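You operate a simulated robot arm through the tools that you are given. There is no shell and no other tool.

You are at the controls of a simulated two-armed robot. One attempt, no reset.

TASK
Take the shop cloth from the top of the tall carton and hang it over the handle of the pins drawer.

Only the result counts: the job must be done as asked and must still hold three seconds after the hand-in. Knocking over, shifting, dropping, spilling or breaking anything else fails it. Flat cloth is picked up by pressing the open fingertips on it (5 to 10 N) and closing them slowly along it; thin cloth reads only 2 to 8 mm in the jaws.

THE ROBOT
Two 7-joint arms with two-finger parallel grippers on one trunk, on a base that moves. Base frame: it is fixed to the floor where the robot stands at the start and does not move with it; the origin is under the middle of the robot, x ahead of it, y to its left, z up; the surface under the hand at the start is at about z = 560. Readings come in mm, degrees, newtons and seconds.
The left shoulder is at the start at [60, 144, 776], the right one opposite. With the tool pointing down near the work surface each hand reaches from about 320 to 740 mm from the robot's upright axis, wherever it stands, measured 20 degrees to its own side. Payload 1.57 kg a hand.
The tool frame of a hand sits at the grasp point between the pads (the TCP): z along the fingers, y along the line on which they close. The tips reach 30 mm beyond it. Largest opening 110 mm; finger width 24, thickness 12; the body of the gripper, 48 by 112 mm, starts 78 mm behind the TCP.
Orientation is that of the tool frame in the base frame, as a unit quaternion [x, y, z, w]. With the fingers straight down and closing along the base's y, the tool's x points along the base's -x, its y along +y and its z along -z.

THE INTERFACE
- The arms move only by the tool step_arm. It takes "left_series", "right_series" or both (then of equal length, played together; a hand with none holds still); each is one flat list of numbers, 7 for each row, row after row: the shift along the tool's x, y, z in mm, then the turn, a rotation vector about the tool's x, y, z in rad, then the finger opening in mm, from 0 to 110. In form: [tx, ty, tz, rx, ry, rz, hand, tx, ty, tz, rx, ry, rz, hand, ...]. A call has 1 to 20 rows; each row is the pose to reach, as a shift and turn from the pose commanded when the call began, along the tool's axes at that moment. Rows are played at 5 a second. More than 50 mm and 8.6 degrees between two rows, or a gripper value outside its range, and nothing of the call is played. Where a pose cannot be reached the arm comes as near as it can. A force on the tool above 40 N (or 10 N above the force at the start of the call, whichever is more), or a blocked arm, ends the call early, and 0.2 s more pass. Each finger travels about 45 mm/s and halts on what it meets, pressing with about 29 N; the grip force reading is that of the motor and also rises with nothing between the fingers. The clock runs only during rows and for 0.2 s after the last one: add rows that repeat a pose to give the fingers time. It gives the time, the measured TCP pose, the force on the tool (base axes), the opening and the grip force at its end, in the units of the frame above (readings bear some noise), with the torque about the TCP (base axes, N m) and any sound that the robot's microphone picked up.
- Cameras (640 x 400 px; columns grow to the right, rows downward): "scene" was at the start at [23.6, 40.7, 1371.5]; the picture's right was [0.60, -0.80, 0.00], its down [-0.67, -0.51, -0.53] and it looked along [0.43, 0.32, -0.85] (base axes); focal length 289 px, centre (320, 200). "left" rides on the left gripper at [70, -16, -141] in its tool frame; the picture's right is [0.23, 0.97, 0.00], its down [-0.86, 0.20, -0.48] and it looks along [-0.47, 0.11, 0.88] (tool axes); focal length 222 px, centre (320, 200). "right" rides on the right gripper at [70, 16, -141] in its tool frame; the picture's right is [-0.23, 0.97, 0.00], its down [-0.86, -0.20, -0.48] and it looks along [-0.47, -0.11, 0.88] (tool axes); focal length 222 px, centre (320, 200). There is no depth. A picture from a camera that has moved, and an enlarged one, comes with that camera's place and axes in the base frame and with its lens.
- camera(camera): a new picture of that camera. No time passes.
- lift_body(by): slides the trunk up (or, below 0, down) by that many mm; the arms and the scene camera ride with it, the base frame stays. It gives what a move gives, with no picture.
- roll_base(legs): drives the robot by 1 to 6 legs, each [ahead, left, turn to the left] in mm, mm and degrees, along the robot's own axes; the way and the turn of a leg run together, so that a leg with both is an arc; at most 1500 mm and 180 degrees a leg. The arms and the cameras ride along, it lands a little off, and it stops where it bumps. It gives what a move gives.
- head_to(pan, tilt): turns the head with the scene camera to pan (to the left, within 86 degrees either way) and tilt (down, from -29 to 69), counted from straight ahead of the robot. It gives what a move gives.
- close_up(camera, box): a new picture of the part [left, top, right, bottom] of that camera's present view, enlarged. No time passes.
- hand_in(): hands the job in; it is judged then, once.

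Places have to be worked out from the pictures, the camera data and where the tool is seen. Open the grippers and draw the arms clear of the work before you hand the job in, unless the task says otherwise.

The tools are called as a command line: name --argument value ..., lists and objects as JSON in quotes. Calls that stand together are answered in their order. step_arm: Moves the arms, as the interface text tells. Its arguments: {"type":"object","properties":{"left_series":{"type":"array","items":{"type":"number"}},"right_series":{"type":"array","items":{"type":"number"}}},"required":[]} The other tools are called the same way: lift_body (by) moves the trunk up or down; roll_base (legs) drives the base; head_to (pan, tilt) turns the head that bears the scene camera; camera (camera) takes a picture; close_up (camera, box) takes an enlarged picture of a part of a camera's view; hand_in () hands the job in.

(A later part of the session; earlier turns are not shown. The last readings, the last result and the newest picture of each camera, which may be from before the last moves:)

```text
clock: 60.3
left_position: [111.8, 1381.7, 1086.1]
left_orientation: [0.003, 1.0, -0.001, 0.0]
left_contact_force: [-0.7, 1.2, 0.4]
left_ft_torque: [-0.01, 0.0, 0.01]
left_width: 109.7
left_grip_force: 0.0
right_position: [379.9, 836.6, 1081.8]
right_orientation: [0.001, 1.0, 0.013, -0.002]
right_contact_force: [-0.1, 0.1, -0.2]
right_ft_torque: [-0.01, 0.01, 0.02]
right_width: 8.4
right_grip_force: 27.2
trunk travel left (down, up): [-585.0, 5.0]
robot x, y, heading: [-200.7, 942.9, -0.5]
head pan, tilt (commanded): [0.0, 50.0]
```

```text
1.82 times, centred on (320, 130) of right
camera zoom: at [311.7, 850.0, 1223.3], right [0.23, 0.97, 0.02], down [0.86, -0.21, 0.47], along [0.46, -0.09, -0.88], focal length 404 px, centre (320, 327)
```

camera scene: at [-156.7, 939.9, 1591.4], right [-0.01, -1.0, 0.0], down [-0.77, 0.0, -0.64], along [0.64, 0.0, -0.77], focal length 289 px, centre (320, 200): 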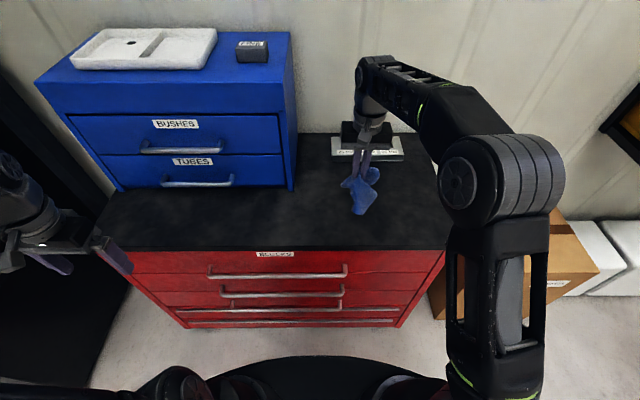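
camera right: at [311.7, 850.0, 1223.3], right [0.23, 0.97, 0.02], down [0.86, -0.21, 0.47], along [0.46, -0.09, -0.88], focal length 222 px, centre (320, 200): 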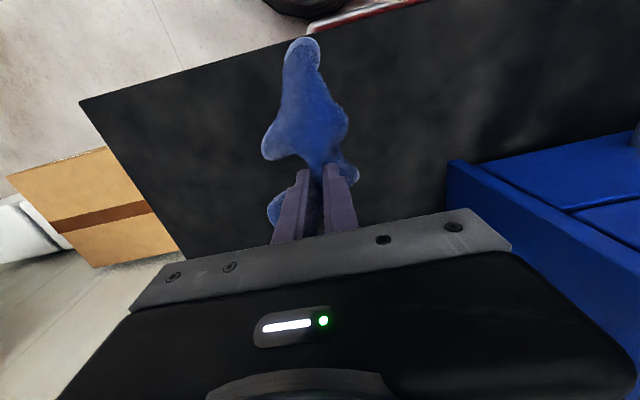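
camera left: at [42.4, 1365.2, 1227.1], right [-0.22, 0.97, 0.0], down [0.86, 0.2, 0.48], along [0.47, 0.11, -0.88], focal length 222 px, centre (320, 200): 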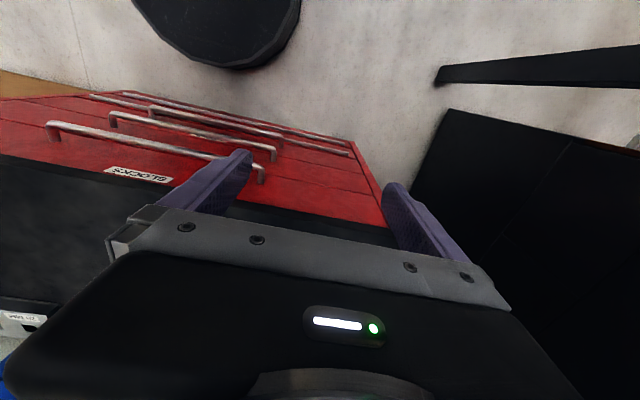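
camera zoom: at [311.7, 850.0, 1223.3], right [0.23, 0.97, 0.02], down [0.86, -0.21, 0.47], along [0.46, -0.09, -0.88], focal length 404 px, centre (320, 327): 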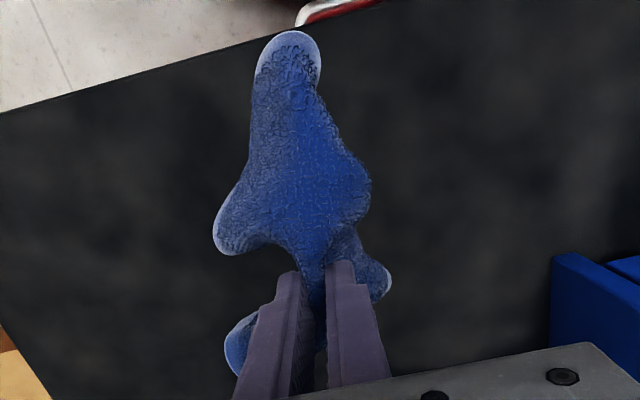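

The cloth straddles well: one half toward the robot, the other toward the wall. Before going to the bar I'll re-measure the PINS handle from these new camera positions.

close_up --camera "left" --box '[20, 80, 360, 260]'

close_up --camera "scene" --box '[190, 240, 370, 340]'

```text
1.88 times, centred on (190, 170) of left
camera zoom: at [42.4, 1365.2, 1227.1], right [-0.22, 0.97, 0.0], down [0.86, 0.2, 0.48], along [0.47, 0.11, -0.88], focal length 418 px, centre (565, 256)
```

zoom: 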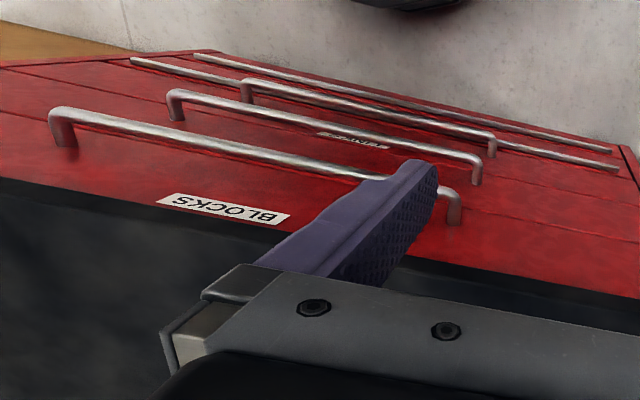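

```text
3.56 times, centred on (280, 290) of scene
camera zoom: at [-156.7, 939.9, 1591.4], right [-0.01, -1.0, 0.0], down [-0.77, 0.0, -0.64], along [0.64, 0.0, -0.77], focal length 1028 px, centre (462, -120)
```

zoom: 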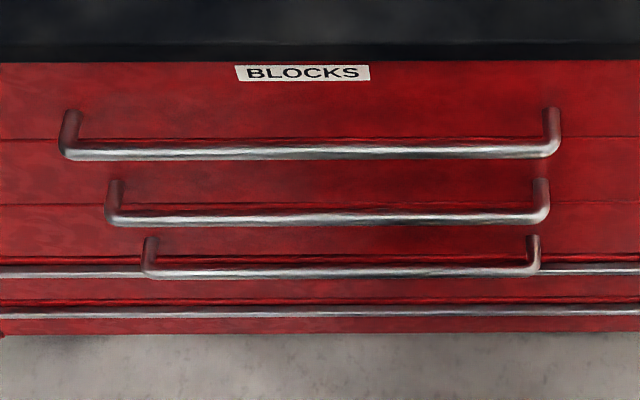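

From several views the PINS bar sits at roughly x≈245, z≈600–610, but that's only good to about 10 mm, so I'll probe it by touch later. Now I'll back the robot away so the held cloth leaves the bench top, then shift left to face the bar.

roll_base --legs '[[-210, 0, 0], [0, 180, 0]]'

camera --camera "scene"

camera --camera "right"

```text
clock: 63.1
left_position: [-98.0, 1563.7, 1084.9]
left_orientation: [0.001, 1.0, -0.001, -0.001]
left_contact_force: [-0.2, 0.4, -0.3]
left_ft_torque: [-0.02, -0.02, 0.02]
left_width: 109.9
left_grip_force: 0.0
right_position: [172.4, 1020.2, 1081.6]
right_orientation: [0.001, 1.0, 0.013, -0.001]
right_contact_force: [0.3, 0.4, 0.3]
right_ft_torque: [-0.03, -0.02, 0.0]
right_width: 8.4
right_grip_force: 27.0
trunk travel left (down, up): [-585.0, 5.0]
robot x, y, heading: [-409.5, 1120.8, -0.2]
head pan, tilt (commanded): [0.0, 50.0]
```

```text
taken
camera scene: at [-365.6, 1122.9, 1591.4], right [0.0, -1.0, 0.0], down [-0.77, 0.0, -0.64], along [0.64, 0.0, -0.77], focal length 289 px, centre (320, 200)
```

scene: 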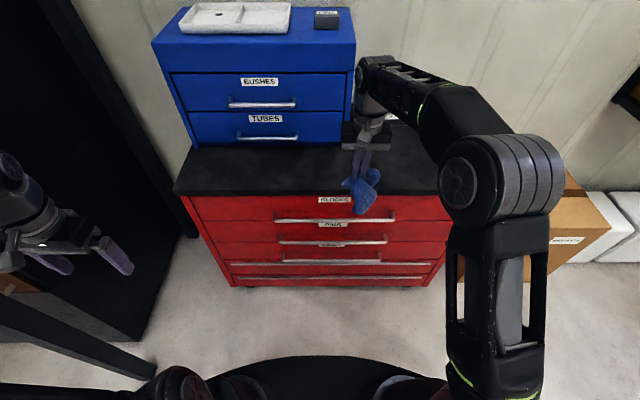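

```text
taken
camera right: at [102.9, 1033.5, 1223.3], right [0.23, 0.97, 0.02], down [0.86, -0.21, 0.47], along [0.46, -0.09, -0.88], focal length 222 px, centre (320, 200)
```

right: 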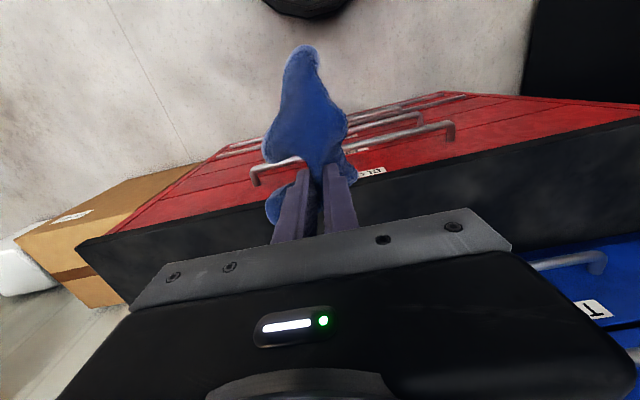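

The hand is clear of the bench and nothing is close on the left; the post is at y≈1917. I'll draw the right hand back 50 mm and lower the trunk by 240 mm.

step_arm --right_series '[25, 0, 0, 0, 0, 0, 0, 50, 0, 0, 0, 0, 0, 0, 50, 0, 0, 0, 0, 0, 0]'

lift_body --by -240

camera --camera "scene"

camera --camera "left"

```text
clock: 63.9
left_position: [-98.3, 1564.7, 1085.6]
left_orientation: [0.001, 1.0, 0.0, -0.001]
left_contact_force: [-0.2, 0.3, 0.0]
left_ft_torque: [-0.04, 0.0, -0.01]
left_width: 110.2
left_grip_force: 0.0
right_position: [122.7, 1019.7, 1079.9]
right_orientation: [0.001, 1.0, 0.012, -0.001]
right_contact_force: [0.5, -0.1, 0.7]
right_ft_torque: [-0.02, -0.02, 0.05]
right_width: 8.1
right_grip_force: 27.1
trunk travel left (down, up): [-585.0, 5.0]
robot x, y, heading: [-410.9, 1124.2, -0.2]
head pan, tilt (commanded): [0.0, 50.0]
```

```text
clock: 66.4
left_position: [-98.7, 1563.5, 846.2]
left_orientation: [0.002, 1.0, 0.0, 0.001]
left_contact_force: [0.4, -0.5, -0.4]
left_ft_torque: [-0.01, 0.01, -0.04]
left_width: 109.9
left_grip_force: 0.2
right_position: [123.4, 1020.6, 841.2]
right_orientation: [0.001, 1.0, 0.014, -0.002]
right_contact_force: [1.1, 0.0, -0.1]
right_ft_torque: [-0.01, 0.01, 0.0]
right_width: 8.3
right_grip_force: 26.9
trunk travel left (down, up): [-345.0, 245.0]
robot x, y, heading: [-407.8, 1120.5, -0.2]
head pan, tilt (commanded): [0.0, 50.0]
```

```text
taken
camera scene: at [-365.8, 1121.3, 1351.5], right [0.0, -1.0, 0.0], down [-0.77, 0.0, -0.64], along [0.64, 0.0, -0.77], focal length 289 px, centre (320, 200)
```

scene: 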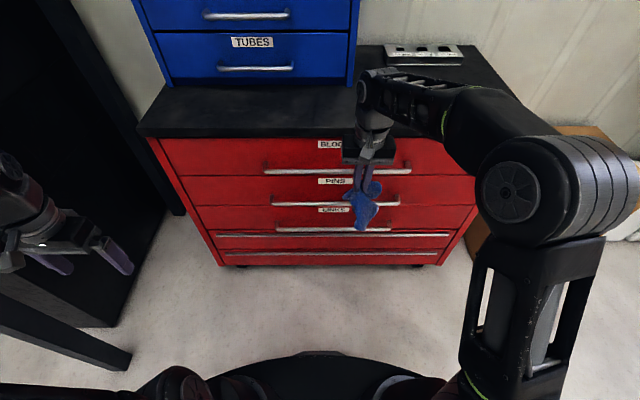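

```text
taken
camera left: at [-167.4, 1546.9, 987.2], right [-0.22, 0.97, 0.0], down [0.86, 0.2, 0.48], along [0.47, 0.11, -0.88], focal length 222 px, centre (320, 200)
```

left: 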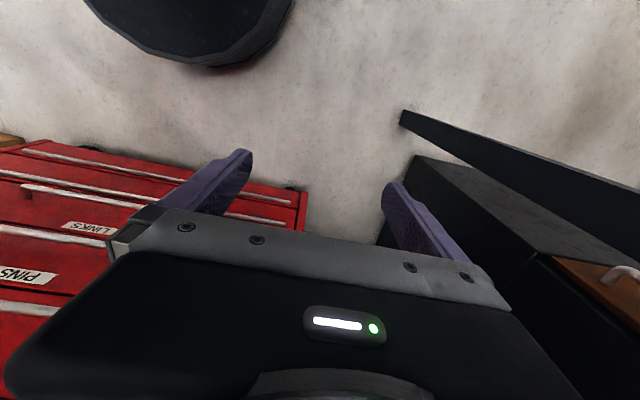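

I'll bring the free left hand, fingers closed and turned to point forward, to in front of the bar around y≈1250 so I can measure the bar and face by light touch.

step_arm --left_series '[-13.5, -28.5, 4.2, 0, -0.143, 0, 80, -26.9, -56.9, 8.4, 0, -0.286, 0, 50, -40.4, -85.4, 12.5, 0, -0.428, 0, 20, -53.8, -113.8, 16.7, 0, -0.571, 0, 0, -67.3, -142.3, 20.9, 0, -0.714, 0, 0, -80.7, -170.7, 25.1, 0, -0.857, 0, 0, -94.2, -199.2, 29.3, 0, -1.0, 0, 0, -107.6, -227.6, 33.5, 0, -1.142, 0, 0, -121.1, -256.1, 37.6, 0, -1.285, 0, 0, -134.5, -284.5, 41.8, 0, -1.428, 0, 0, -148, -313, 46, 0, -1.571, 0, 0, -148, -313, 46, 0, -1.571, 0, 0]'

camera --camera "scene"

camera --camera "left"

```text
clock: 69.0
left_position: [123.5, 1255.1, 779.3]
left_orientation: [0.002, 0.765, -0.002, 0.643]
left_contact_force: [0.1, -0.9, -0.2]
left_ft_torque: [-0.01, 0.01, -0.03]
left_width: 0.0
left_grip_force: 21.2
left hand out of reach, approached as far as the arm can: row 5, 6, 7, 8, 9, 10, 11, 12
right_position: [122.8, 1019.4, 841.7]
right_orientation: [0.001, 1.0, 0.013, -0.001]
right_contact_force: [0.5, 0.5, -0.3]
right_ft_torque: [-0.02, 0.01, 0.0]
right_width: 8.4
right_grip_force: 27.6
trunk travel left (down, up): [-345.0, 245.0]
robot x, y, heading: [-411.5, 1119.8, -0.2]
head pan, tilt (commanded): [0.0, 50.0]
```

```text
taken
camera scene: at [-365.9, 1122.3, 1351.4], right [0.0, -1.0, 0.0], down [-0.77, 0.0, -0.64], along [0.64, 0.0, -0.77], focal length 289 px, centre (320, 200)
```

scene: 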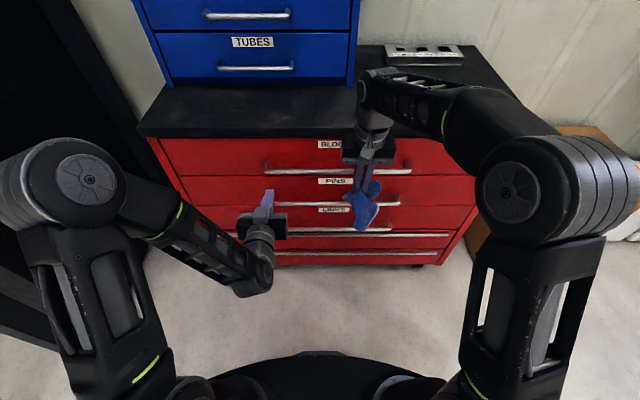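

```text
taken
camera left: at [-27.5, 1238.2, 735.2], right [-0.03, 0.97, -0.22], down [-0.32, 0.2, 0.92], along [0.95, 0.1, 0.31], focal length 222 px, centre (320, 200)
```

left: 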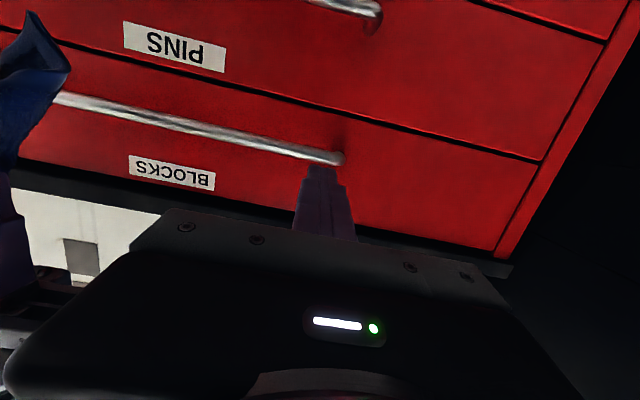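

The left camera now shows the BLOCKS and PINS handles directly, and with the scene views it gives a PINS bar near x≈234, z≈621. I'll lower the left hand to the bar's height, still short of it.

step_arm --left_series '[29, -8, 10.5, 0, 0, 0, 0, 58, -16, 21, 0, 0, 0, 0, 87, -24, 31.5, 0, 0, 0, 0, 116, -32, 42, 0, 0, 0, 0, 145.1, -40, 52.5, 0, 0, 0, 0, 145.1, -40, 52.5, 0, 0, 0, 0]'

camera --camera "left"

camera --camera "scene"

```text
clock: 70.4
left_position: [149.9, 1211.6, 625.8]
left_orientation: [0.003, 0.765, -0.002, 0.644]
left_contact_force: [0.2, -0.1, 0.0]
left_ft_torque: [-0.01, -0.01, 0.0]
left_width: 0.0
left_grip_force: 21.5
right_position: [123.8, 1019.3, 840.6]
right_orientation: [0.001, 1.0, 0.012, -0.001]
right_contact_force: [-0.3, -0.1, -0.1]
right_ft_torque: [0.04, -0.01, 0.01]
right_width: 8.6
right_grip_force: 26.5
trunk travel left (down, up): [-345.0, 245.0]
robot x, y, heading: [-412.3, 1121.2, -0.4]
head pan, tilt (commanded): [0.0, 50.0]
```

```text
taken
camera left: at [-0.6, 1195.6, 582.1], right [-0.03, 0.97, -0.22], down [-0.32, 0.2, 0.92], along [0.95, 0.1, 0.31], focal length 222 px, centre (320, 200)
```

left: 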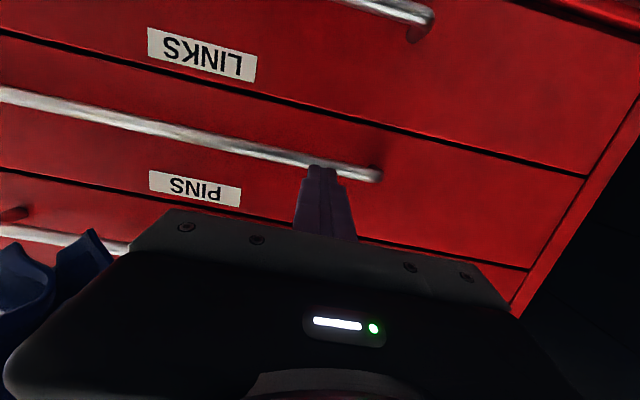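

```text
taken
camera scene: at [-365.6, 1121.1, 1351.4], right [0.0, -1.0, 0.0], down [-0.77, 0.0, -0.64], along [0.64, 0.0, -0.77], focal length 289 px, centre (320, 200)
```

scene: 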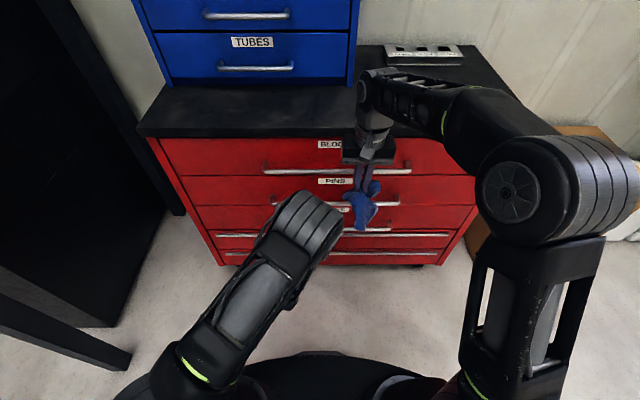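

The tips line up with the PINS bar near its left end. I'll advance gently until I touch the bar's front.

step_arm --left_series '[-3.5, 0, 19.7, 0, 0, 0, 0, -6.6, 0, 37.4, 0, 0, 0, 0, -6.6, 0, 37.4, 0, 0, 0, 0]'

step_arm --left_series '[-0.5, 0, 3, 0, 0, 0, 0, -0.9, 0, 5, 0, 0, 0, 0, -1.2, 0, 7, 0, 0, 0, 0, -1.2, 0, 7, 0, 0, 0, 0]'

```text
clock: 71.2
left_position: [189.4, 1211.0, 625.3]
left_orientation: [0.002, 0.766, -0.002, 0.643]
left_contact_force: [-0.1, -0.1, -0.7]
left_ft_torque: [0.0, -0.01, -0.03]
left_width: 0.4
left_grip_force: 21.3
right_position: [123.9, 1019.0, 842.9]
right_orientation: [0.001, 1.0, 0.013, -0.002]
right_contact_force: [0.9, 0.2, -0.4]
right_ft_torque: [-0.02, 0.02, -0.01]
right_width: 8.4
right_grip_force: 27.2
trunk travel left (down, up): [-345.0, 245.0]
robot x, y, heading: [-413.5, 1120.6, -0.2]
head pan, tilt (commanded): [0.0, 50.0]
```

```text
clock: 72.2
left_position: [197.0, 1211.9, 627.5]
left_orientation: [0.003, 0.765, -0.002, 0.644]
left_contact_force: [-0.1, 0.0, 0.0]
left_ft_torque: [-0.01, -0.02, -0.01]
left_width: 0.0
left_grip_force: 21.9
right_position: [123.7, 1019.7, 841.5]
right_orientation: [0.001, 1.0, 0.013, -0.002]
right_contact_force: [-0.3, 0.6, -0.8]
right_ft_torque: [0.0, -0.01, -0.03]
right_width: 8.3
right_grip_force: 27.5
trunk travel left (down, up): [-345.0, 245.0]
robot x, y, heading: [-413.5, 1125.6, -0.3]
head pan, tilt (commanded): [0.0, 50.0]
```

No contact yet with the tips at x≈226. I'll keep advancing in 2 mm steps.

step_arm --left_series '[-0.3, 0, 2, 0, 0, 0, 0, -0.7, 0, 4, 0, 0, 0, 0, -1.0, 0, 6, 0, 0, 0, 0, -1.0, 0, 6, 0, 0, 0, 0]'

close_up --camera "left" --box '[240, 100, 440, 240]'

```text
clock: 73.2
left_position: [199.8, 1211.9, 628.3]
left_orientation: [0.003, 0.767, -0.002, 0.642]
left_contact_force: [-34.8, 1.5, 6.4]
left_ft_torque: [-0.28, 0.09, 0.17]
left_width: 0.0
left_grip_force: 21.0
right_position: [120.3, 1020.1, 842.8]
right_orientation: [0.0, 1.0, 0.014, 0.0]
right_contact_force: [-0.5, 0.4, 0.2]
right_ft_torque: [0.01, 0.01, 0.03]
right_width: 8.3
right_grip_force: 27.9
trunk travel left (down, up): [-345.0, 245.0]
robot x, y, heading: [-412.4, 1119.9, -0.3]
head pan, tilt (commanded): [0.0, 50.0]
```

```text
2.86 times, centred on (340, 170) of left
camera zoom: at [48.0, 1196.0, 584.3], right [-0.03, 0.97, -0.22], down [-0.32, 0.2, 0.93], along [0.95, 0.1, 0.31], focal length 635 px, centre (263, 286)
```

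zoom: 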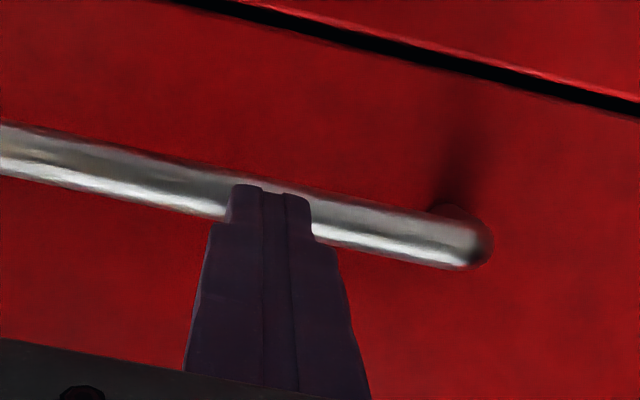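

I felt the bar at about 35 N with the tips at x≈229–231. That puts the bar centre near x≈237, z≈621, with a diameter of about 15 mm. Now I'll back off, rise 40 mm and probe the drawer face above the bar.

step_arm --left_series '[2.6, 0, -14.8, 0, 0, 0, 0, -36.8, 0, -21.8, 0, 0, 0, 0, -41.1, 0, 2.9, 0, 0, 0, 0, -43.8, 0, 17.6, 0, 0, 0, 0, -43.8, 0, 17.6, 0, 0, 0, 0]'

step_arm --left_series '[-0.3, 0, 2, 0, 0, 0, 0, -0.7, 0, 4, 0, 0, 0, 0, -1.0, 0, 6, 0, 0, 0, 0, -1.0, 0, 6, 0, 0, 0, 0]'

```text
clock: 74.4
left_position: [228.0, 1210.8, 668.0]
left_orientation: [0.002, 0.766, -0.001, 0.643]
left_contact_force: [1.0, -0.1, -1.2]
left_ft_torque: [-0.01, -0.02, 0.0]
left_width: 0.0
left_grip_force: 21.6
right_position: [124.3, 1019.3, 840.6]
right_orientation: [0.001, 1.0, 0.013, -0.001]
right_contact_force: [-0.2, 0.4, -0.3]
right_ft_torque: [0.03, 0.02, 0.02]
right_width: 8.2
right_grip_force: 27.2
trunk travel left (down, up): [-345.0, 245.0]
robot x, y, heading: [-413.7, 1123.7, -0.1]
head pan, tilt (commanded): [0.0, 50.0]
```

```text
clock: 75.4
left_position: [232.9, 1211.9, 667.9]
left_orientation: [0.002, 0.766, -0.001, 0.643]
left_contact_force: [-1.1, 0.0, 0.4]
left_ft_torque: [0.01, 0.0, 0.01]
left_width: 0.0
left_grip_force: 21.9
right_position: [123.7, 1018.8, 840.1]
right_orientation: [0.002, 1.0, 0.013, -0.001]
right_contact_force: [-0.3, -0.3, -0.4]
right_ft_torque: [0.0, 0.01, -0.01]
right_width: 8.6
right_grip_force: 26.9
trunk travel left (down, up): [-345.0, 245.0]
robot x, y, heading: [-411.3, 1118.0, -0.2]
head pan, tilt (commanded): [0.0, 50.0]
```

No contact with the tips at x≈264. I'll advance further in small steps.

step_arm --left_series '[-0.3, 0, 2, 0, 0, 0, 0, -0.7, 0, 4, 0, 0, 0, 0, -0.7, 0, 4, 0, 0, 0, 0]'

step_arm --left_series '[-0.2, 0, 1, 0, 0, 0, 0, -0.4, 0, 2, 0, 0, 0, 0, -0.4, 0, 2.5, 0, 0, 0, 0, -0.4, 0, 2.5, 0, 0, 0, 0]'

```text
clock: 76.2
left_position: [236.5, 1210.7, 667.2]
left_orientation: [0.002, 0.766, -0.002, 0.643]
left_contact_force: [0.7, -0.8, 0.0]
left_ft_torque: [0.01, 0.04, -0.02]
left_width: 0.0
left_grip_force: 21.5
right_position: [122.3, 1018.9, 840.2]
right_orientation: [0.001, 1.0, 0.013, -0.001]
right_contact_force: [0.3, 0.7, 0.7]
right_ft_torque: [0.02, -0.01, 0.05]
right_width: 8.4
right_grip_force: 27.1
trunk travel left (down, up): [-345.0, 245.0]
robot x, y, heading: [-411.8, 1122.8, -0.2]
head pan, tilt (commanded): [0.0, 50.0]
```

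```text
clock: 77.2
left_position: [240.1, 1211.1, 667.7]
left_orientation: [0.003, 0.766, -0.003, 0.643]
left_contact_force: [0.6, -0.3, 0.4]
left_ft_torque: [0.01, -0.02, -0.03]
left_width: 0.2
left_grip_force: 21.5
right_position: [122.5, 1019.9, 841.1]
right_orientation: [0.001, 1.0, 0.014, -0.002]
right_contact_force: [-0.3, 0.9, -0.2]
right_ft_torque: [-0.01, 0.05, 0.0]
right_width: 8.3
right_grip_force: 27.7
trunk travel left (down, up): [-345.0, 245.0]
robot x, y, heading: [-413.7, 1120.1, -0.1]
head pan, tilt (commanded): [0.0, 50.0]
```

Tips at x≈271 and still free, so the gap is a bit larger than thought. I'll go on.

step_arm --left_series '[-0.4, 0, 2, 0, 0, 0, 0, -0.6, 0, 3.5, 0, 0, 0, 0, -0.6, 0, 3.5, 0, 0, 0, 0]'

step_arm --left_series '[-0.2, 0, 1.3, 0, 0, 0, 0, -0.4, 0, 2.6, 0, 0, 0, 0, -0.7, 0, 4, 0, 0, 0, 0, -0.7, 0, 4, 0, 0, 0, 0]'

```text
clock: 78.0
left_position: [239.6, 1211.3, 667.4]
left_orientation: [0.004, 0.767, -0.002, 0.642]
left_contact_force: [-32.8, 0.0, 2.6]
left_ft_torque: [-0.24, -0.31, 0.05]
left_width: 0.0
left_grip_force: 21.4
right_position: [121.8, 1019.6, 842.9]
right_orientation: [0.0, 1.0, 0.013, 0.0]
right_contact_force: [-0.6, -0.7, -0.4]
right_ft_torque: [-0.02, 0.02, 0.06]
right_width: 8.5
right_grip_force: 27.2
trunk travel left (down, up): [-345.0, 245.0]
robot x, y, heading: [-407.1, 1122.9, -0.2]
head pan, tilt (commanded): [0.0, 50.0]
```

```text
clock: 78.4
left_position: [240.6, 1211.7, 667.2]
left_orientation: [0.003, 0.767, -0.002, 0.641]
left_contact_force: [-16.2, 1.8, 5.9]
left_ft_torque: [0.0, -0.29, 0.01]
left_width: 0.0
left_grip_force: 21.0
right_position: [121.2, 1020.8, 841.6]
right_orientation: [0.0, 1.0, 0.013, 0.0]
right_contact_force: [0.4, -0.6, 0.2]
right_ft_torque: [0.01, -0.01, -0.03]
right_width: 8.3
right_grip_force: 27.2
trunk travel left (down, up): [-345.0, 245.0]
robot x, y, heading: [-410.6, 1123.4, -0.4]
head pan, tilt (commanded): [0.0, 50.0]
stopped in row 2 (left hand): the force on the tool passed its limit at 45 N (the readings are from after the stop); the commanded pose is now the measured one
```

The face is at x≈271.5 and the bar centre at about (236, z 619), so there's about 28 mm behind the bar. I'll draw the left hand back, then tilt the right hand about 40° forward at a safe distance.

step_arm --left_series '[5.5, 0, -31, 0, 0, 0, 0, 12, 0, -68, 0, 0, 0, 0, 18.5, 0, -105, 0, 0, 0, 0, 25, 0, -142, 0, 0, 0, 0, 25, 0, -142, 0, 0, 0, 0]' --right_series '[0, 0, 0, 0, -0.14, 0, 0, 0, 0, 0, 0, -0.28, 0, 0, 0, 0, 0, 0, -0.42, 0, 0, 0, 0, 0, 0, -0.56, 0, 0, 0, 0, 0, 0, -0.7, 0, 0]'

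camera --camera "scene"

camera --camera "left"

camera --camera "right"

```text
clock: 79.6
left_position: [96.5, 1212.4, 668.4]
left_orientation: [0.002, 0.767, -0.001, 0.642]
left_contact_force: [-0.4, 0.5, -0.4]
left_ft_torque: [0.0, 0.01, 0.02]
left_width: 0.1
left_grip_force: 20.9
right_position: [122.8, 1020.2, 840.2]
right_orientation: [0.004, 0.939, 0.013, 0.343]
right_contact_force: [-0.5, -0.6, -0.3]
right_ft_torque: [0.0, 0.02, 0.08]
right_width: 8.2
right_grip_force: 26.8
trunk travel left (down, up): [-345.0, 245.0]
robot x, y, heading: [-409.2, 1124.6, -0.1]
head pan, tilt (commanded): [0.0, 50.0]
```

```text
taken
camera scene: at [-366.3, 1121.2, 1351.5], right [0.0, -1.0, 0.0], down [-0.77, 0.0, -0.64], along [0.64, 0.0, -0.77], focal length 289 px, centre (320, 200)
```

scene: 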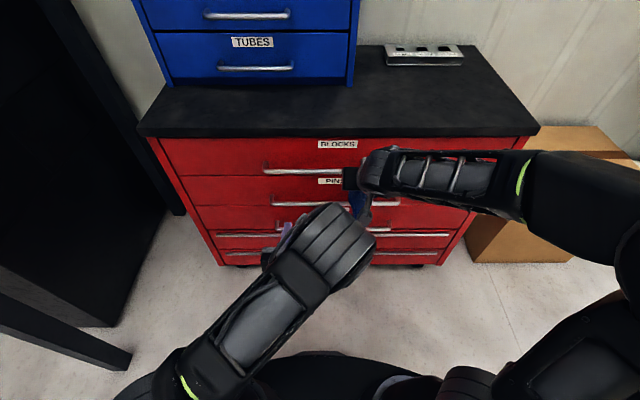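

```text
taken
camera left: at [-54.4, 1197.2, 623.9], right [-0.04, 0.97, -0.22], down [-0.32, 0.2, 0.93], along [0.95, 0.1, 0.3], focal length 222 px, centre (320, 200)
```

left: 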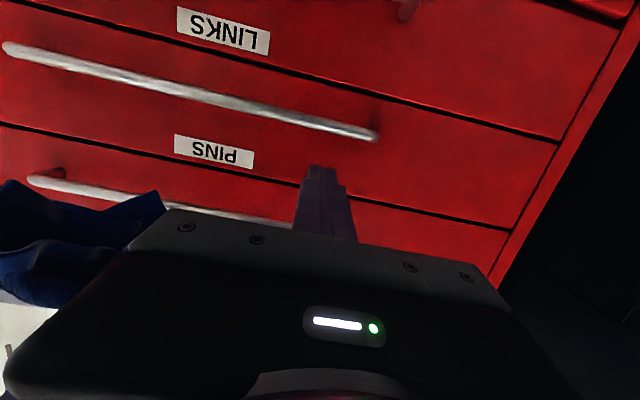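

```text
taken
camera right: at [-21.8, 1035.3, 904.3], right [0.17, 0.97, 0.17], down [0.35, -0.22, 0.91], along [0.92, -0.1, -0.38], focal length 222 px, centre (320, 200)
```

right: 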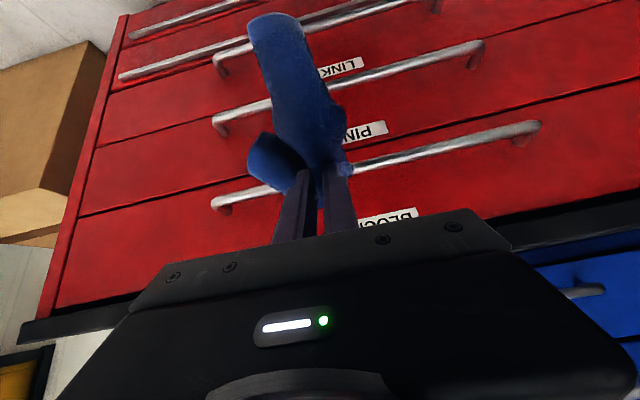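

The tongue hangs toward me as wanted. I'll yaw the left hand about 50° to the right and move it a bit left, so its camera can watch the bar from the side.

step_arm --left_series '[0.2, 7, -1.4, 0.122, 0, 0.0216, 0, 0.5, 14, -2.8, 0.245, 0, 0.0432, 0, 0.7, 21, -4.2, 0.367, 0, 0.0647, 0, 1, 28, -5.6, 0.49, 0, 0.0863, 0, 1.2, 35, -7, 0.612, 0, 0.108, 0, 1.5, 42, -8.5, 0.735, 0, 0.129, 0, 1.7, 50, -9.9, 0.857, 0, 0.151, 0, 1.7, 50, -9.9, 0.857, 0, 0.151, 0]'

camera --camera "left"

```text
clock: 80.6
left_position: [116.0, 1212.8, 675.3]
left_orientation: [0.072, 0.764, -0.141, 0.626]
left_contact_force: [0.4, 0.3, -0.1]
left_ft_torque: [0.0, -0.02, -0.01]
left_width: 0.0
left_grip_force: 21.4
left hand out of reach, approached as far as the arm can: row 3, 4, 5
right_position: [120.9, 1023.4, 842.6]
right_orientation: [0.003, 0.94, 0.013, 0.342]
right_contact_force: [-0.1, 0.7, 0.1]
right_ft_torque: [-0.05, 0.01, 0.02]
right_width: 8.3
right_grip_force: 27.2
trunk travel left (down, up): [-345.0, 245.0]
robot x, y, heading: [-410.1, 1122.3, 0.0]
head pan, tilt (commanded): [0.0, 50.0]
stopped in row 5 (left hand): the arm was blocked; the commanded pose is now the measured one
```

```text
taken
camera left: at [-35.4, 1235.1, 633.6], right [0.23, 0.91, -0.34], down [-0.22, 0.39, 0.89], along [0.95, -0.13, 0.29], focal length 222 px, centre (320, 200)
```

left: 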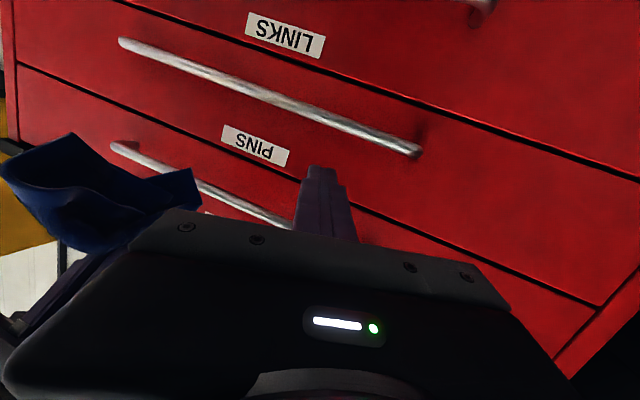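

The left wrist only yawed about 14° before its limit, but that view still covers the bar. Now I'll lower the right hand in front of the handles until the tips are about 100 mm above the PINS bar, and look at the tail's shape.

step_arm --right_series '[15, 0, 17.6, 0, 0, 0, 0, 29.6, 0, 35.2, 0, 0, 0, 0, 44.4, 0, 52.9, 0, 0, 0, 0, 59.2, 0, 70.5, 0, 0, 0, 0, 59.2, 0, 70.5, 0, 0, 0, 0]'

camera --camera "left"

camera --camera "right"

camera --camera "scene"

```text
clock: 81.8
left_position: [116.4, 1212.9, 674.7]
left_orientation: [0.073, 0.763, -0.141, 0.627]
left_contact_force: [-0.2, 0.0, 0.4]
left_ft_torque: [0.03, -0.02, 0.03]
left_width: 0.0
left_grip_force: 20.7
right_position: [122.1, 1023.9, 747.6]
right_orientation: [0.002, 0.94, 0.013, 0.342]
right_contact_force: [0.9, -0.2, 0.4]
right_ft_torque: [-0.02, 0.02, -0.02]
right_width: 8.4
right_grip_force: 27.6
trunk travel left (down, up): [-345.0, 245.0]
robot x, y, heading: [-411.7, 1123.6, -0.3]
head pan, tilt (commanded): [0.0, 50.0]
```

```text
taken
camera left: at [-35.4, 1235.0, 633.6], right [0.23, 0.91, -0.34], down [-0.22, 0.39, 0.89], along [0.95, -0.13, 0.29], focal length 222 px, centre (320, 200)
```

left: 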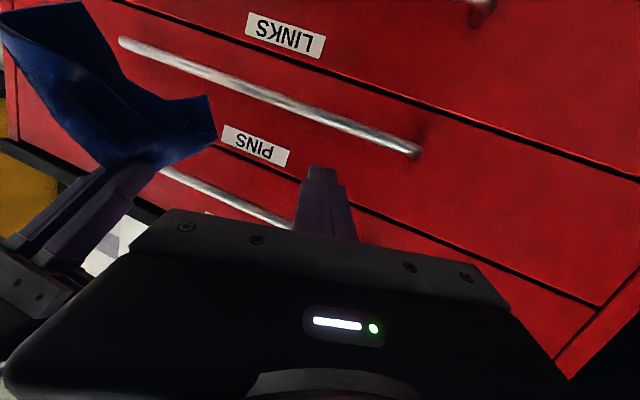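

```text
taken
camera right: at [-21.8, 1038.8, 811.3], right [0.17, 0.97, 0.17], down [0.35, -0.22, 0.91], along [0.92, -0.1, -0.38], focal length 222 px, centre (320, 200)
```

right: 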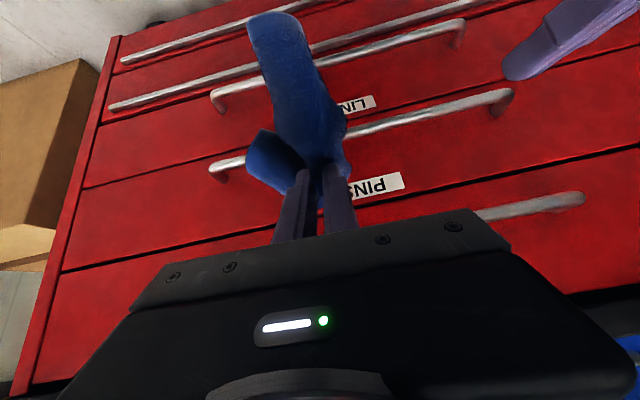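

```text
taken
camera scene: at [-366.0, 1121.2, 1351.4], right [0.0, -1.0, 0.0], down [-0.77, 0.0, -0.64], along [0.64, 0.0, -0.77], focal length 289 px, centre (320, 200)
```

scene: 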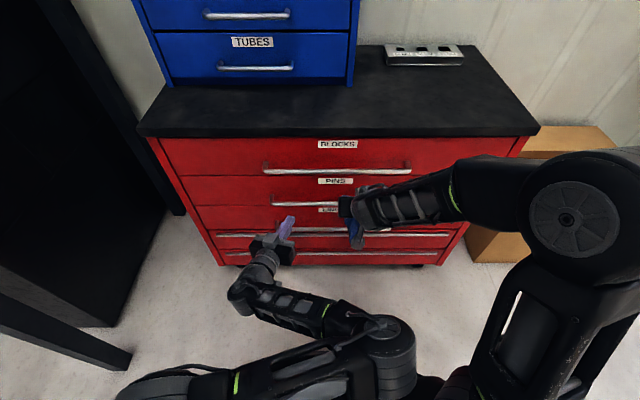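

The side view shows the saddle clearly: the tongue hangs on my side, and the tail reaches forward with its bottom at z≈645, above the bar top (626). The notch between them is right under the fingertips. I'll move forward over the bar below the BLOCKS handle.

step_arm --right_series '[-8.7, 0, 13, 0, 0, 0, 0, -17.5, 0, 25.9, 0, 0, 0, 0, -29, 0, 35.5, 0, 0, 0, 0, -40.4, 0, 45.2, 0, 0, 0, 0, -48, 0, 51.5, 0, 0, 0, 0, -55.8, 0, 58, 0, 0, 0, 0, -63.9, 0, 64.8, 0, 0, 0, 0, -63.9, 0, 64.8, 0, 0, 0, 0]'

camera --camera "left"

camera --camera "right"

```text
clock: 83.6
left_position: [115.8, 1213.6, 675.3]
left_orientation: [0.073, 0.763, -0.141, 0.627]
left_contact_force: [0.4, -0.8, 0.5]
left_ft_torque: [-0.02, 0.0, -0.01]
left_width: 0.1
left_grip_force: 21.0
right_position: [213.4, 1024.3, 740.8]
right_orientation: [0.002, 0.94, 0.013, 0.342]
right_contact_force: [0.0, 0.1, -0.5]
right_ft_torque: [-0.05, 0.01, 0.02]
right_width: 8.2
right_grip_force: 26.9
trunk travel left (down, up): [-345.0, 245.0]
robot x, y, heading: [-413.5, 1121.3, -0.2]
head pan, tilt (commanded): [0.0, 50.0]
```

```text
taken
camera left: at [-35.4, 1235.0, 633.6], right [0.23, 0.91, -0.34], down [-0.22, 0.39, 0.89], along [0.95, -0.14, 0.29], focal length 222 px, centre (320, 200)
```

left: 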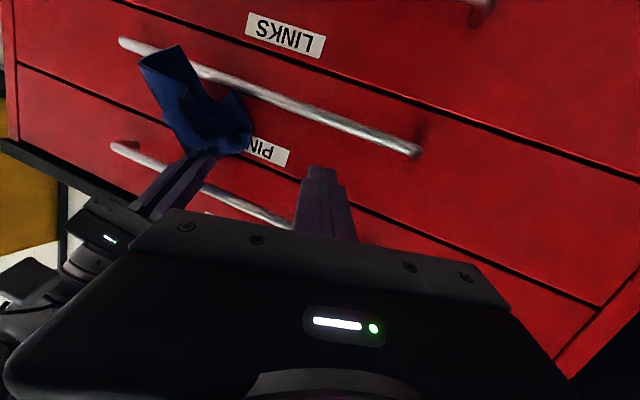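

```text
taken
camera right: at [69.0, 1039.2, 804.7], right [0.17, 0.97, 0.17], down [0.35, -0.22, 0.91], along [0.92, -0.1, -0.38], focal length 222 px, centre (320, 200)
```

right: 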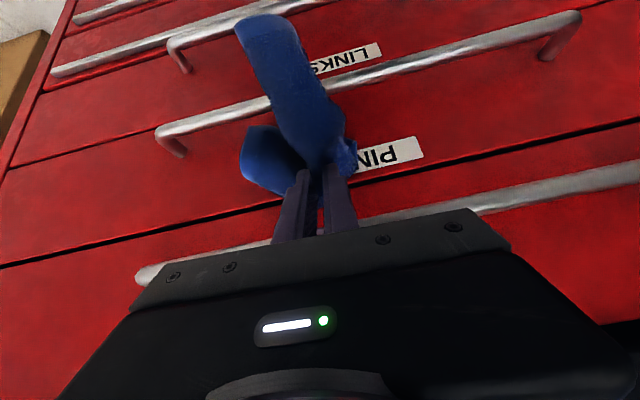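

The tongue is now in front of the PINS bar and the tail appears to be above and behind it. I'll zoom in to verify.

close_up --camera "left" --box '[110, 20, 310, 200]'

close_up --camera "right" --box '[200, 0, 440, 220]'

```text
2.22 times, centred on (210, 110) of left
camera zoom: at [-35.4, 1235.0, 633.6], right [0.23, 0.91, -0.34], down [-0.22, 0.39, 0.89], along [0.95, -0.14, 0.29], focal length 494 px, centre (564, 400)
```

zoom: 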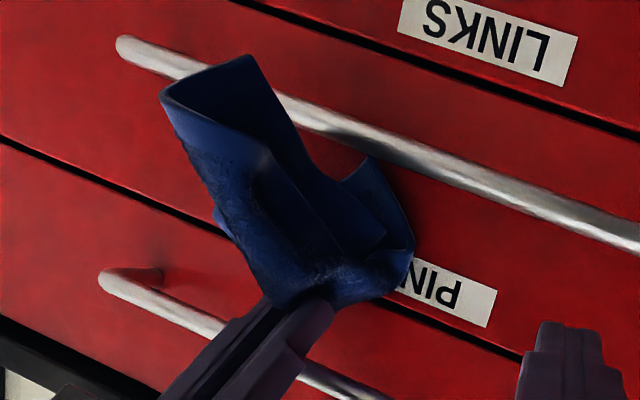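

```text
1.82 times, centred on (320, 110) of right
camera zoom: at [69.0, 1039.2, 804.7], right [0.17, 0.97, 0.17], down [0.35, -0.22, 0.91], along [0.92, -0.1, -0.38], focal length 404 px, centre (320, 364)
```

zoom: 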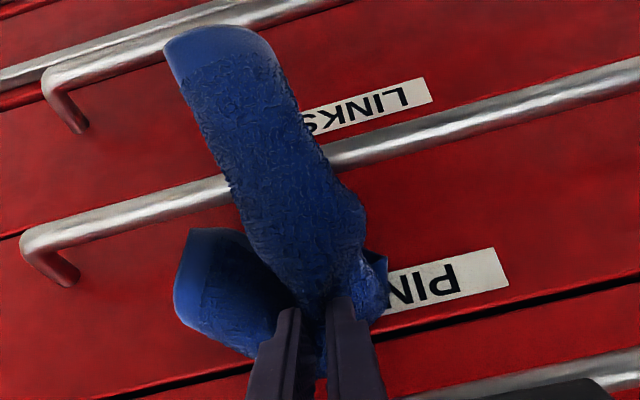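

Both ears of the tail sit above the bar next to the face, with the tongue in front. I'll nudge forward and lower part-way, then check that the tail goes behind the bar.

step_arm --right_series '[1, 0, 9, 0, 0, 0, 0, 6.6, 0, 17.7, 0, 0, 0, 0, 13, 0, 25.4, 0, 0, 0, 0, 19.5, 0, 33, 0, 0, 0, 0, 19.5, 0, 33, 0, 0, 0, 0]'

close_up --camera "left" --box '[110, 20, 310, 200]'

close_up --camera "right" --box '[200, 0, 440, 220]'

```text
clock: 84.8
left_position: [114.1, 1213.4, 675.1]
left_orientation: [0.073, 0.763, -0.141, 0.627]
left_contact_force: [0.2, -0.1, 0.7]
left_ft_torque: [-0.01, 0.0, 0.01]
left_width: 0.0
left_grip_force: 20.9
right_position: [218.3, 1025.8, 702.2]
right_orientation: [0.003, 0.939, 0.013, 0.342]
right_contact_force: [0.5, 0.6, -0.6]
right_ft_torque: [-0.01, -0.01, 0.0]
right_width: 8.3
right_grip_force: 27.3
trunk travel left (down, up): [-345.0, 245.0]
robot x, y, heading: [-414.0, 1126.1, -0.1]
head pan, tilt (commanded): [0.0, 50.0]
```

```text
2.22 times, centred on (210, 110) of left
camera zoom: at [-35.4, 1234.9, 633.6], right [0.23, 0.91, -0.34], down [-0.22, 0.39, 0.89], along [0.95, -0.14, 0.29], focal length 494 px, centre (564, 400)
```

zoom: 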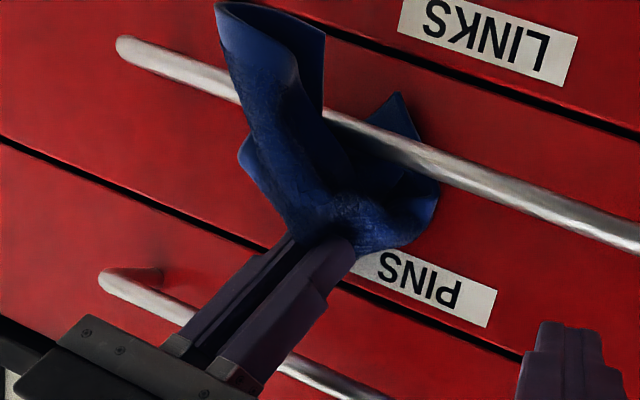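

```text
1.82 times, centred on (320, 110) of right
camera zoom: at [74.5, 1041.0, 766.5], right [0.17, 0.97, 0.17], down [0.35, -0.22, 0.91], along [0.92, -0.1, -0.38], focal length 404 px, centre (320, 364)
```

zoom: 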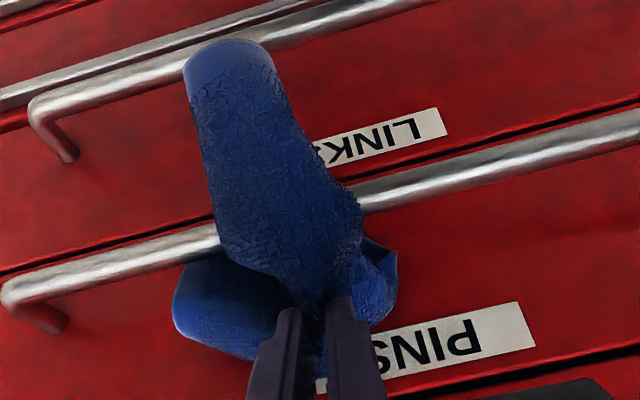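

The left ear has already slipped behind the bar. The right ear is at the bar, so I'll lower another 18 mm and check it.

step_arm --right_series '[5.8, 0, 6.9, 0, 0, 0, 0, 11.6, 0, 13.8, 0, 0, 0, 0, 11.6, 0, 13.8, 0, 0, 0, 0]'

close_up --camera "left" --box '[110, 20, 310, 200]'

close_up --camera "right" --box '[200, 0, 440, 220]'

```text
clock: 85.6
left_position: [115.3, 1213.0, 674.6]
left_orientation: [0.073, 0.763, -0.141, 0.626]
left_contact_force: [0.1, 0.7, -0.5]
left_ft_torque: [0.02, 0.0, -0.01]
left_width: 0.0
left_grip_force: 20.9
right_position: [218.0, 1026.4, 684.9]
right_orientation: [0.003, 0.94, 0.013, 0.341]
right_contact_force: [0.1, 0.3, 0.4]
right_ft_torque: [0.0, 0.06, 0.0]
right_width: 8.3
right_grip_force: 27.6
trunk travel left (down, up): [-345.0, 245.0]
robot x, y, heading: [-412.5, 1123.0, -0.4]
head pan, tilt (commanded): [0.0, 50.0]
```

```text
2.22 times, centred on (210, 110) of left
camera zoom: at [-35.4, 1235.0, 633.5], right [0.23, 0.91, -0.34], down [-0.22, 0.39, 0.89], along [0.95, -0.13, 0.29], focal length 494 px, centre (564, 400)
```

zoom: 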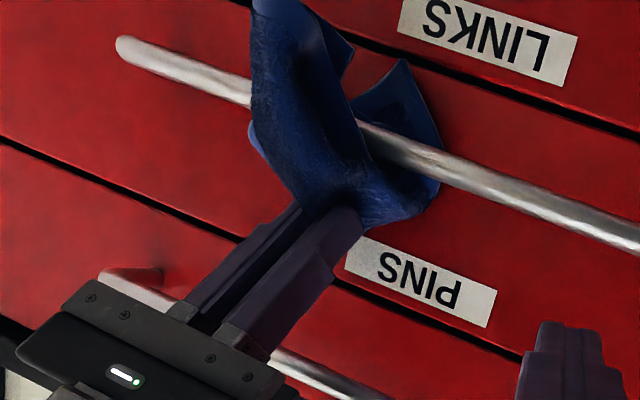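

```text
1.82 times, centred on (320, 110) of right
camera zoom: at [75.2, 1041.1, 748.5], right [0.17, 0.97, 0.17], down [0.35, -0.22, 0.91], along [0.92, -0.1, -0.38], focal length 404 px, centre (320, 364)
```

zoom: 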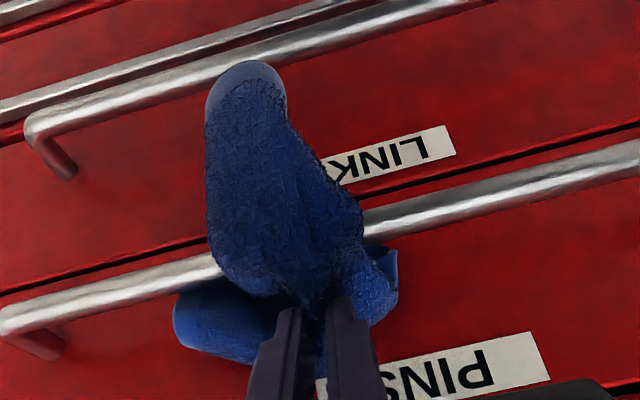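

The tail shows below the bar on its far side, so it's behind it, while the tongue stays in front. I'll lower the last 20 mm onto the bar.

step_arm --right_series '[5.1, 0, 6.1, 0, 0, 0, 0, 10.3, 0, 12.3, 0, 0, 0, 0, 12.9, 0, 15.3, 0, 0, 0, 0, 12.9, 0, 15.3, 0, 0, 0, 0]'

close_up --camera "left" --box '[110, 20, 310, 200]'

close_up --camera "right" --box '[200, 0, 440, 220]'

```text
clock: 86.6
left_position: [114.6, 1213.1, 675.2]
left_orientation: [0.072, 0.763, -0.141, 0.627]
left_contact_force: [-0.6, -0.3, 0.1]
left_ft_torque: [0.02, 0.01, -0.01]
left_width: 0.0
left_grip_force: 20.9
right_position: [218.1, 1026.6, 666.1]
right_orientation: [0.003, 0.939, 0.014, 0.343]
right_contact_force: [0.3, 0.2, 2.2]
right_ft_torque: [0.0, 0.0, 0.02]
right_width: 8.3
right_grip_force: 27.2
trunk travel left (down, up): [-345.0, 245.0]
robot x, y, heading: [-408.6, 1125.2, 0.1]
head pan, tilt (commanded): [0.0, 50.0]
```

```text
2.22 times, centred on (210, 110) of left
camera zoom: at [-35.5, 1235.0, 633.7], right [0.23, 0.91, -0.34], down [-0.22, 0.39, 0.89], along [0.95, -0.14, 0.29], focal length 494 px, centre (564, 400)
```

zoom: 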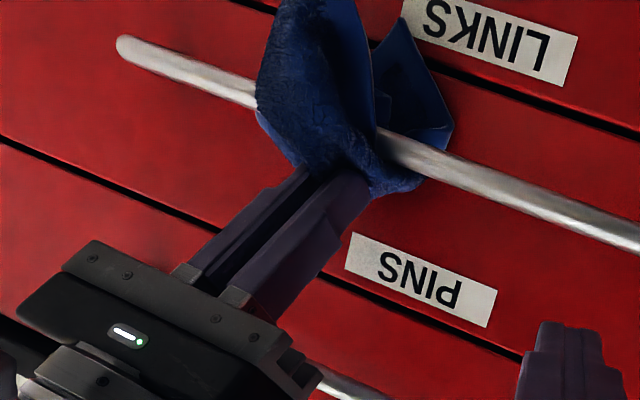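

```text
1.82 times, centred on (320, 110) of right
camera zoom: at [74.6, 1041.1, 729.2], right [0.17, 0.97, 0.17], down [0.35, -0.22, 0.91], along [0.92, -0.1, -0.37], focal length 404 px, centre (320, 364)
```

zoom: 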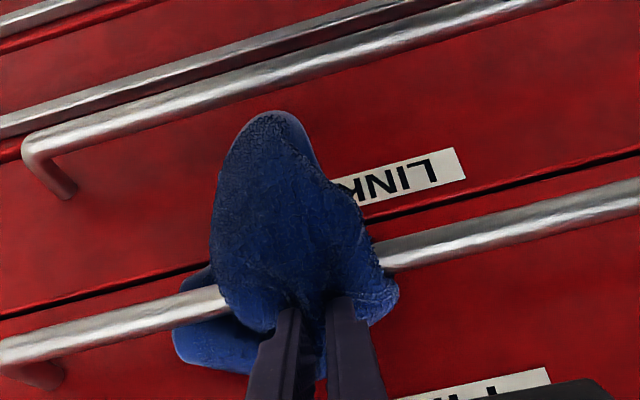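

Beautiful: the tail is behind the bar on both sides, the tongue is in front, and there's a 2 N touch on the bar top. I'll open the fingers slowly.

step_arm --right_series '[0, 0, 0, 0, 0, 0, 12, 0, 0, 0, 0, 0, 0, 18, 0, 0, 0, 0, 0, 0, 25, 0, 0, 0, 0, 0, 0, 32, 0, 0, 0, 0, 0, 0, 38, 0, 0, 0, 0, 0, 0, 38, 0, 0, 0, 0, 0, 0, 38]'

close_up --camera "left" --box '[110, 20, 310, 200]'

close_up --camera "right" --box '[200, 0, 440, 220]'

```text
clock: 88.2
left_position: [114.9, 1213.4, 676.4]
left_orientation: [0.072, 0.763, -0.141, 0.626]
left_contact_force: [-0.5, 0.0, 0.5]
left_ft_torque: [-0.01, 0.0, 0.02]
left_width: 0.0
left_grip_force: 21.5
right_position: [218.1, 1026.1, 665.0]
right_orientation: [0.002, 0.939, 0.013, 0.343]
right_contact_force: [-0.2, -0.2, 1.1]
right_ft_torque: [-0.01, 0.02, 0.0]
right_width: 37.4
right_grip_force: 0.2
trunk travel left (down, up): [-345.0, 245.0]
robot x, y, heading: [-412.6, 1121.0, -0.0]
head pan, tilt (commanded): [0.0, 50.0]
```

```text
2.22 times, centred on (210, 110) of left
camera zoom: at [-35.5, 1234.9, 633.7], right [0.23, 0.91, -0.34], down [-0.22, 0.39, 0.89], along [0.95, -0.14, 0.29], focal length 494 px, centre (564, 400)
```

zoom: 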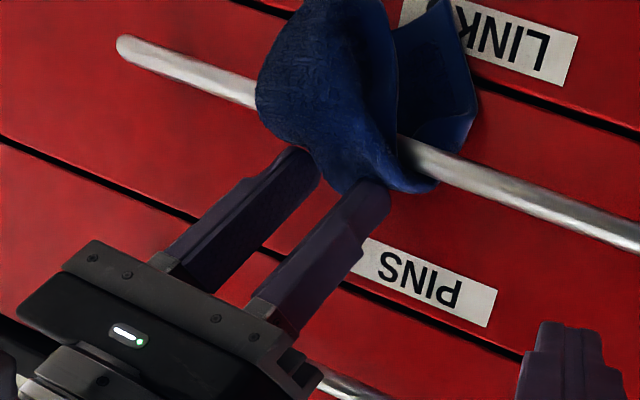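

```text
1.82 times, centred on (320, 110) of right
camera zoom: at [74.4, 1041.2, 729.1], right [0.17, 0.97, 0.17], down [0.35, -0.22, 0.91], along [0.92, -0.1, -0.37], focal length 404 px, centre (320, 364)
```

zoom: 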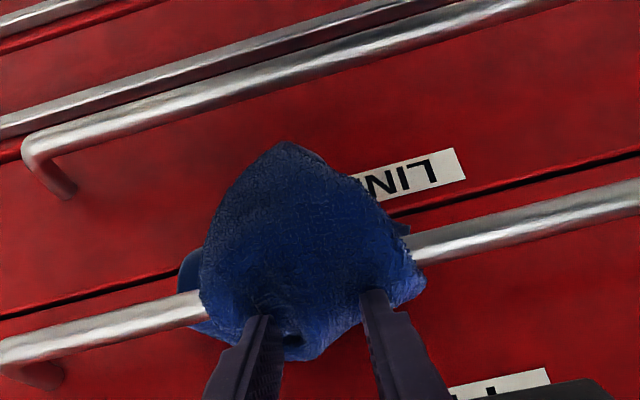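

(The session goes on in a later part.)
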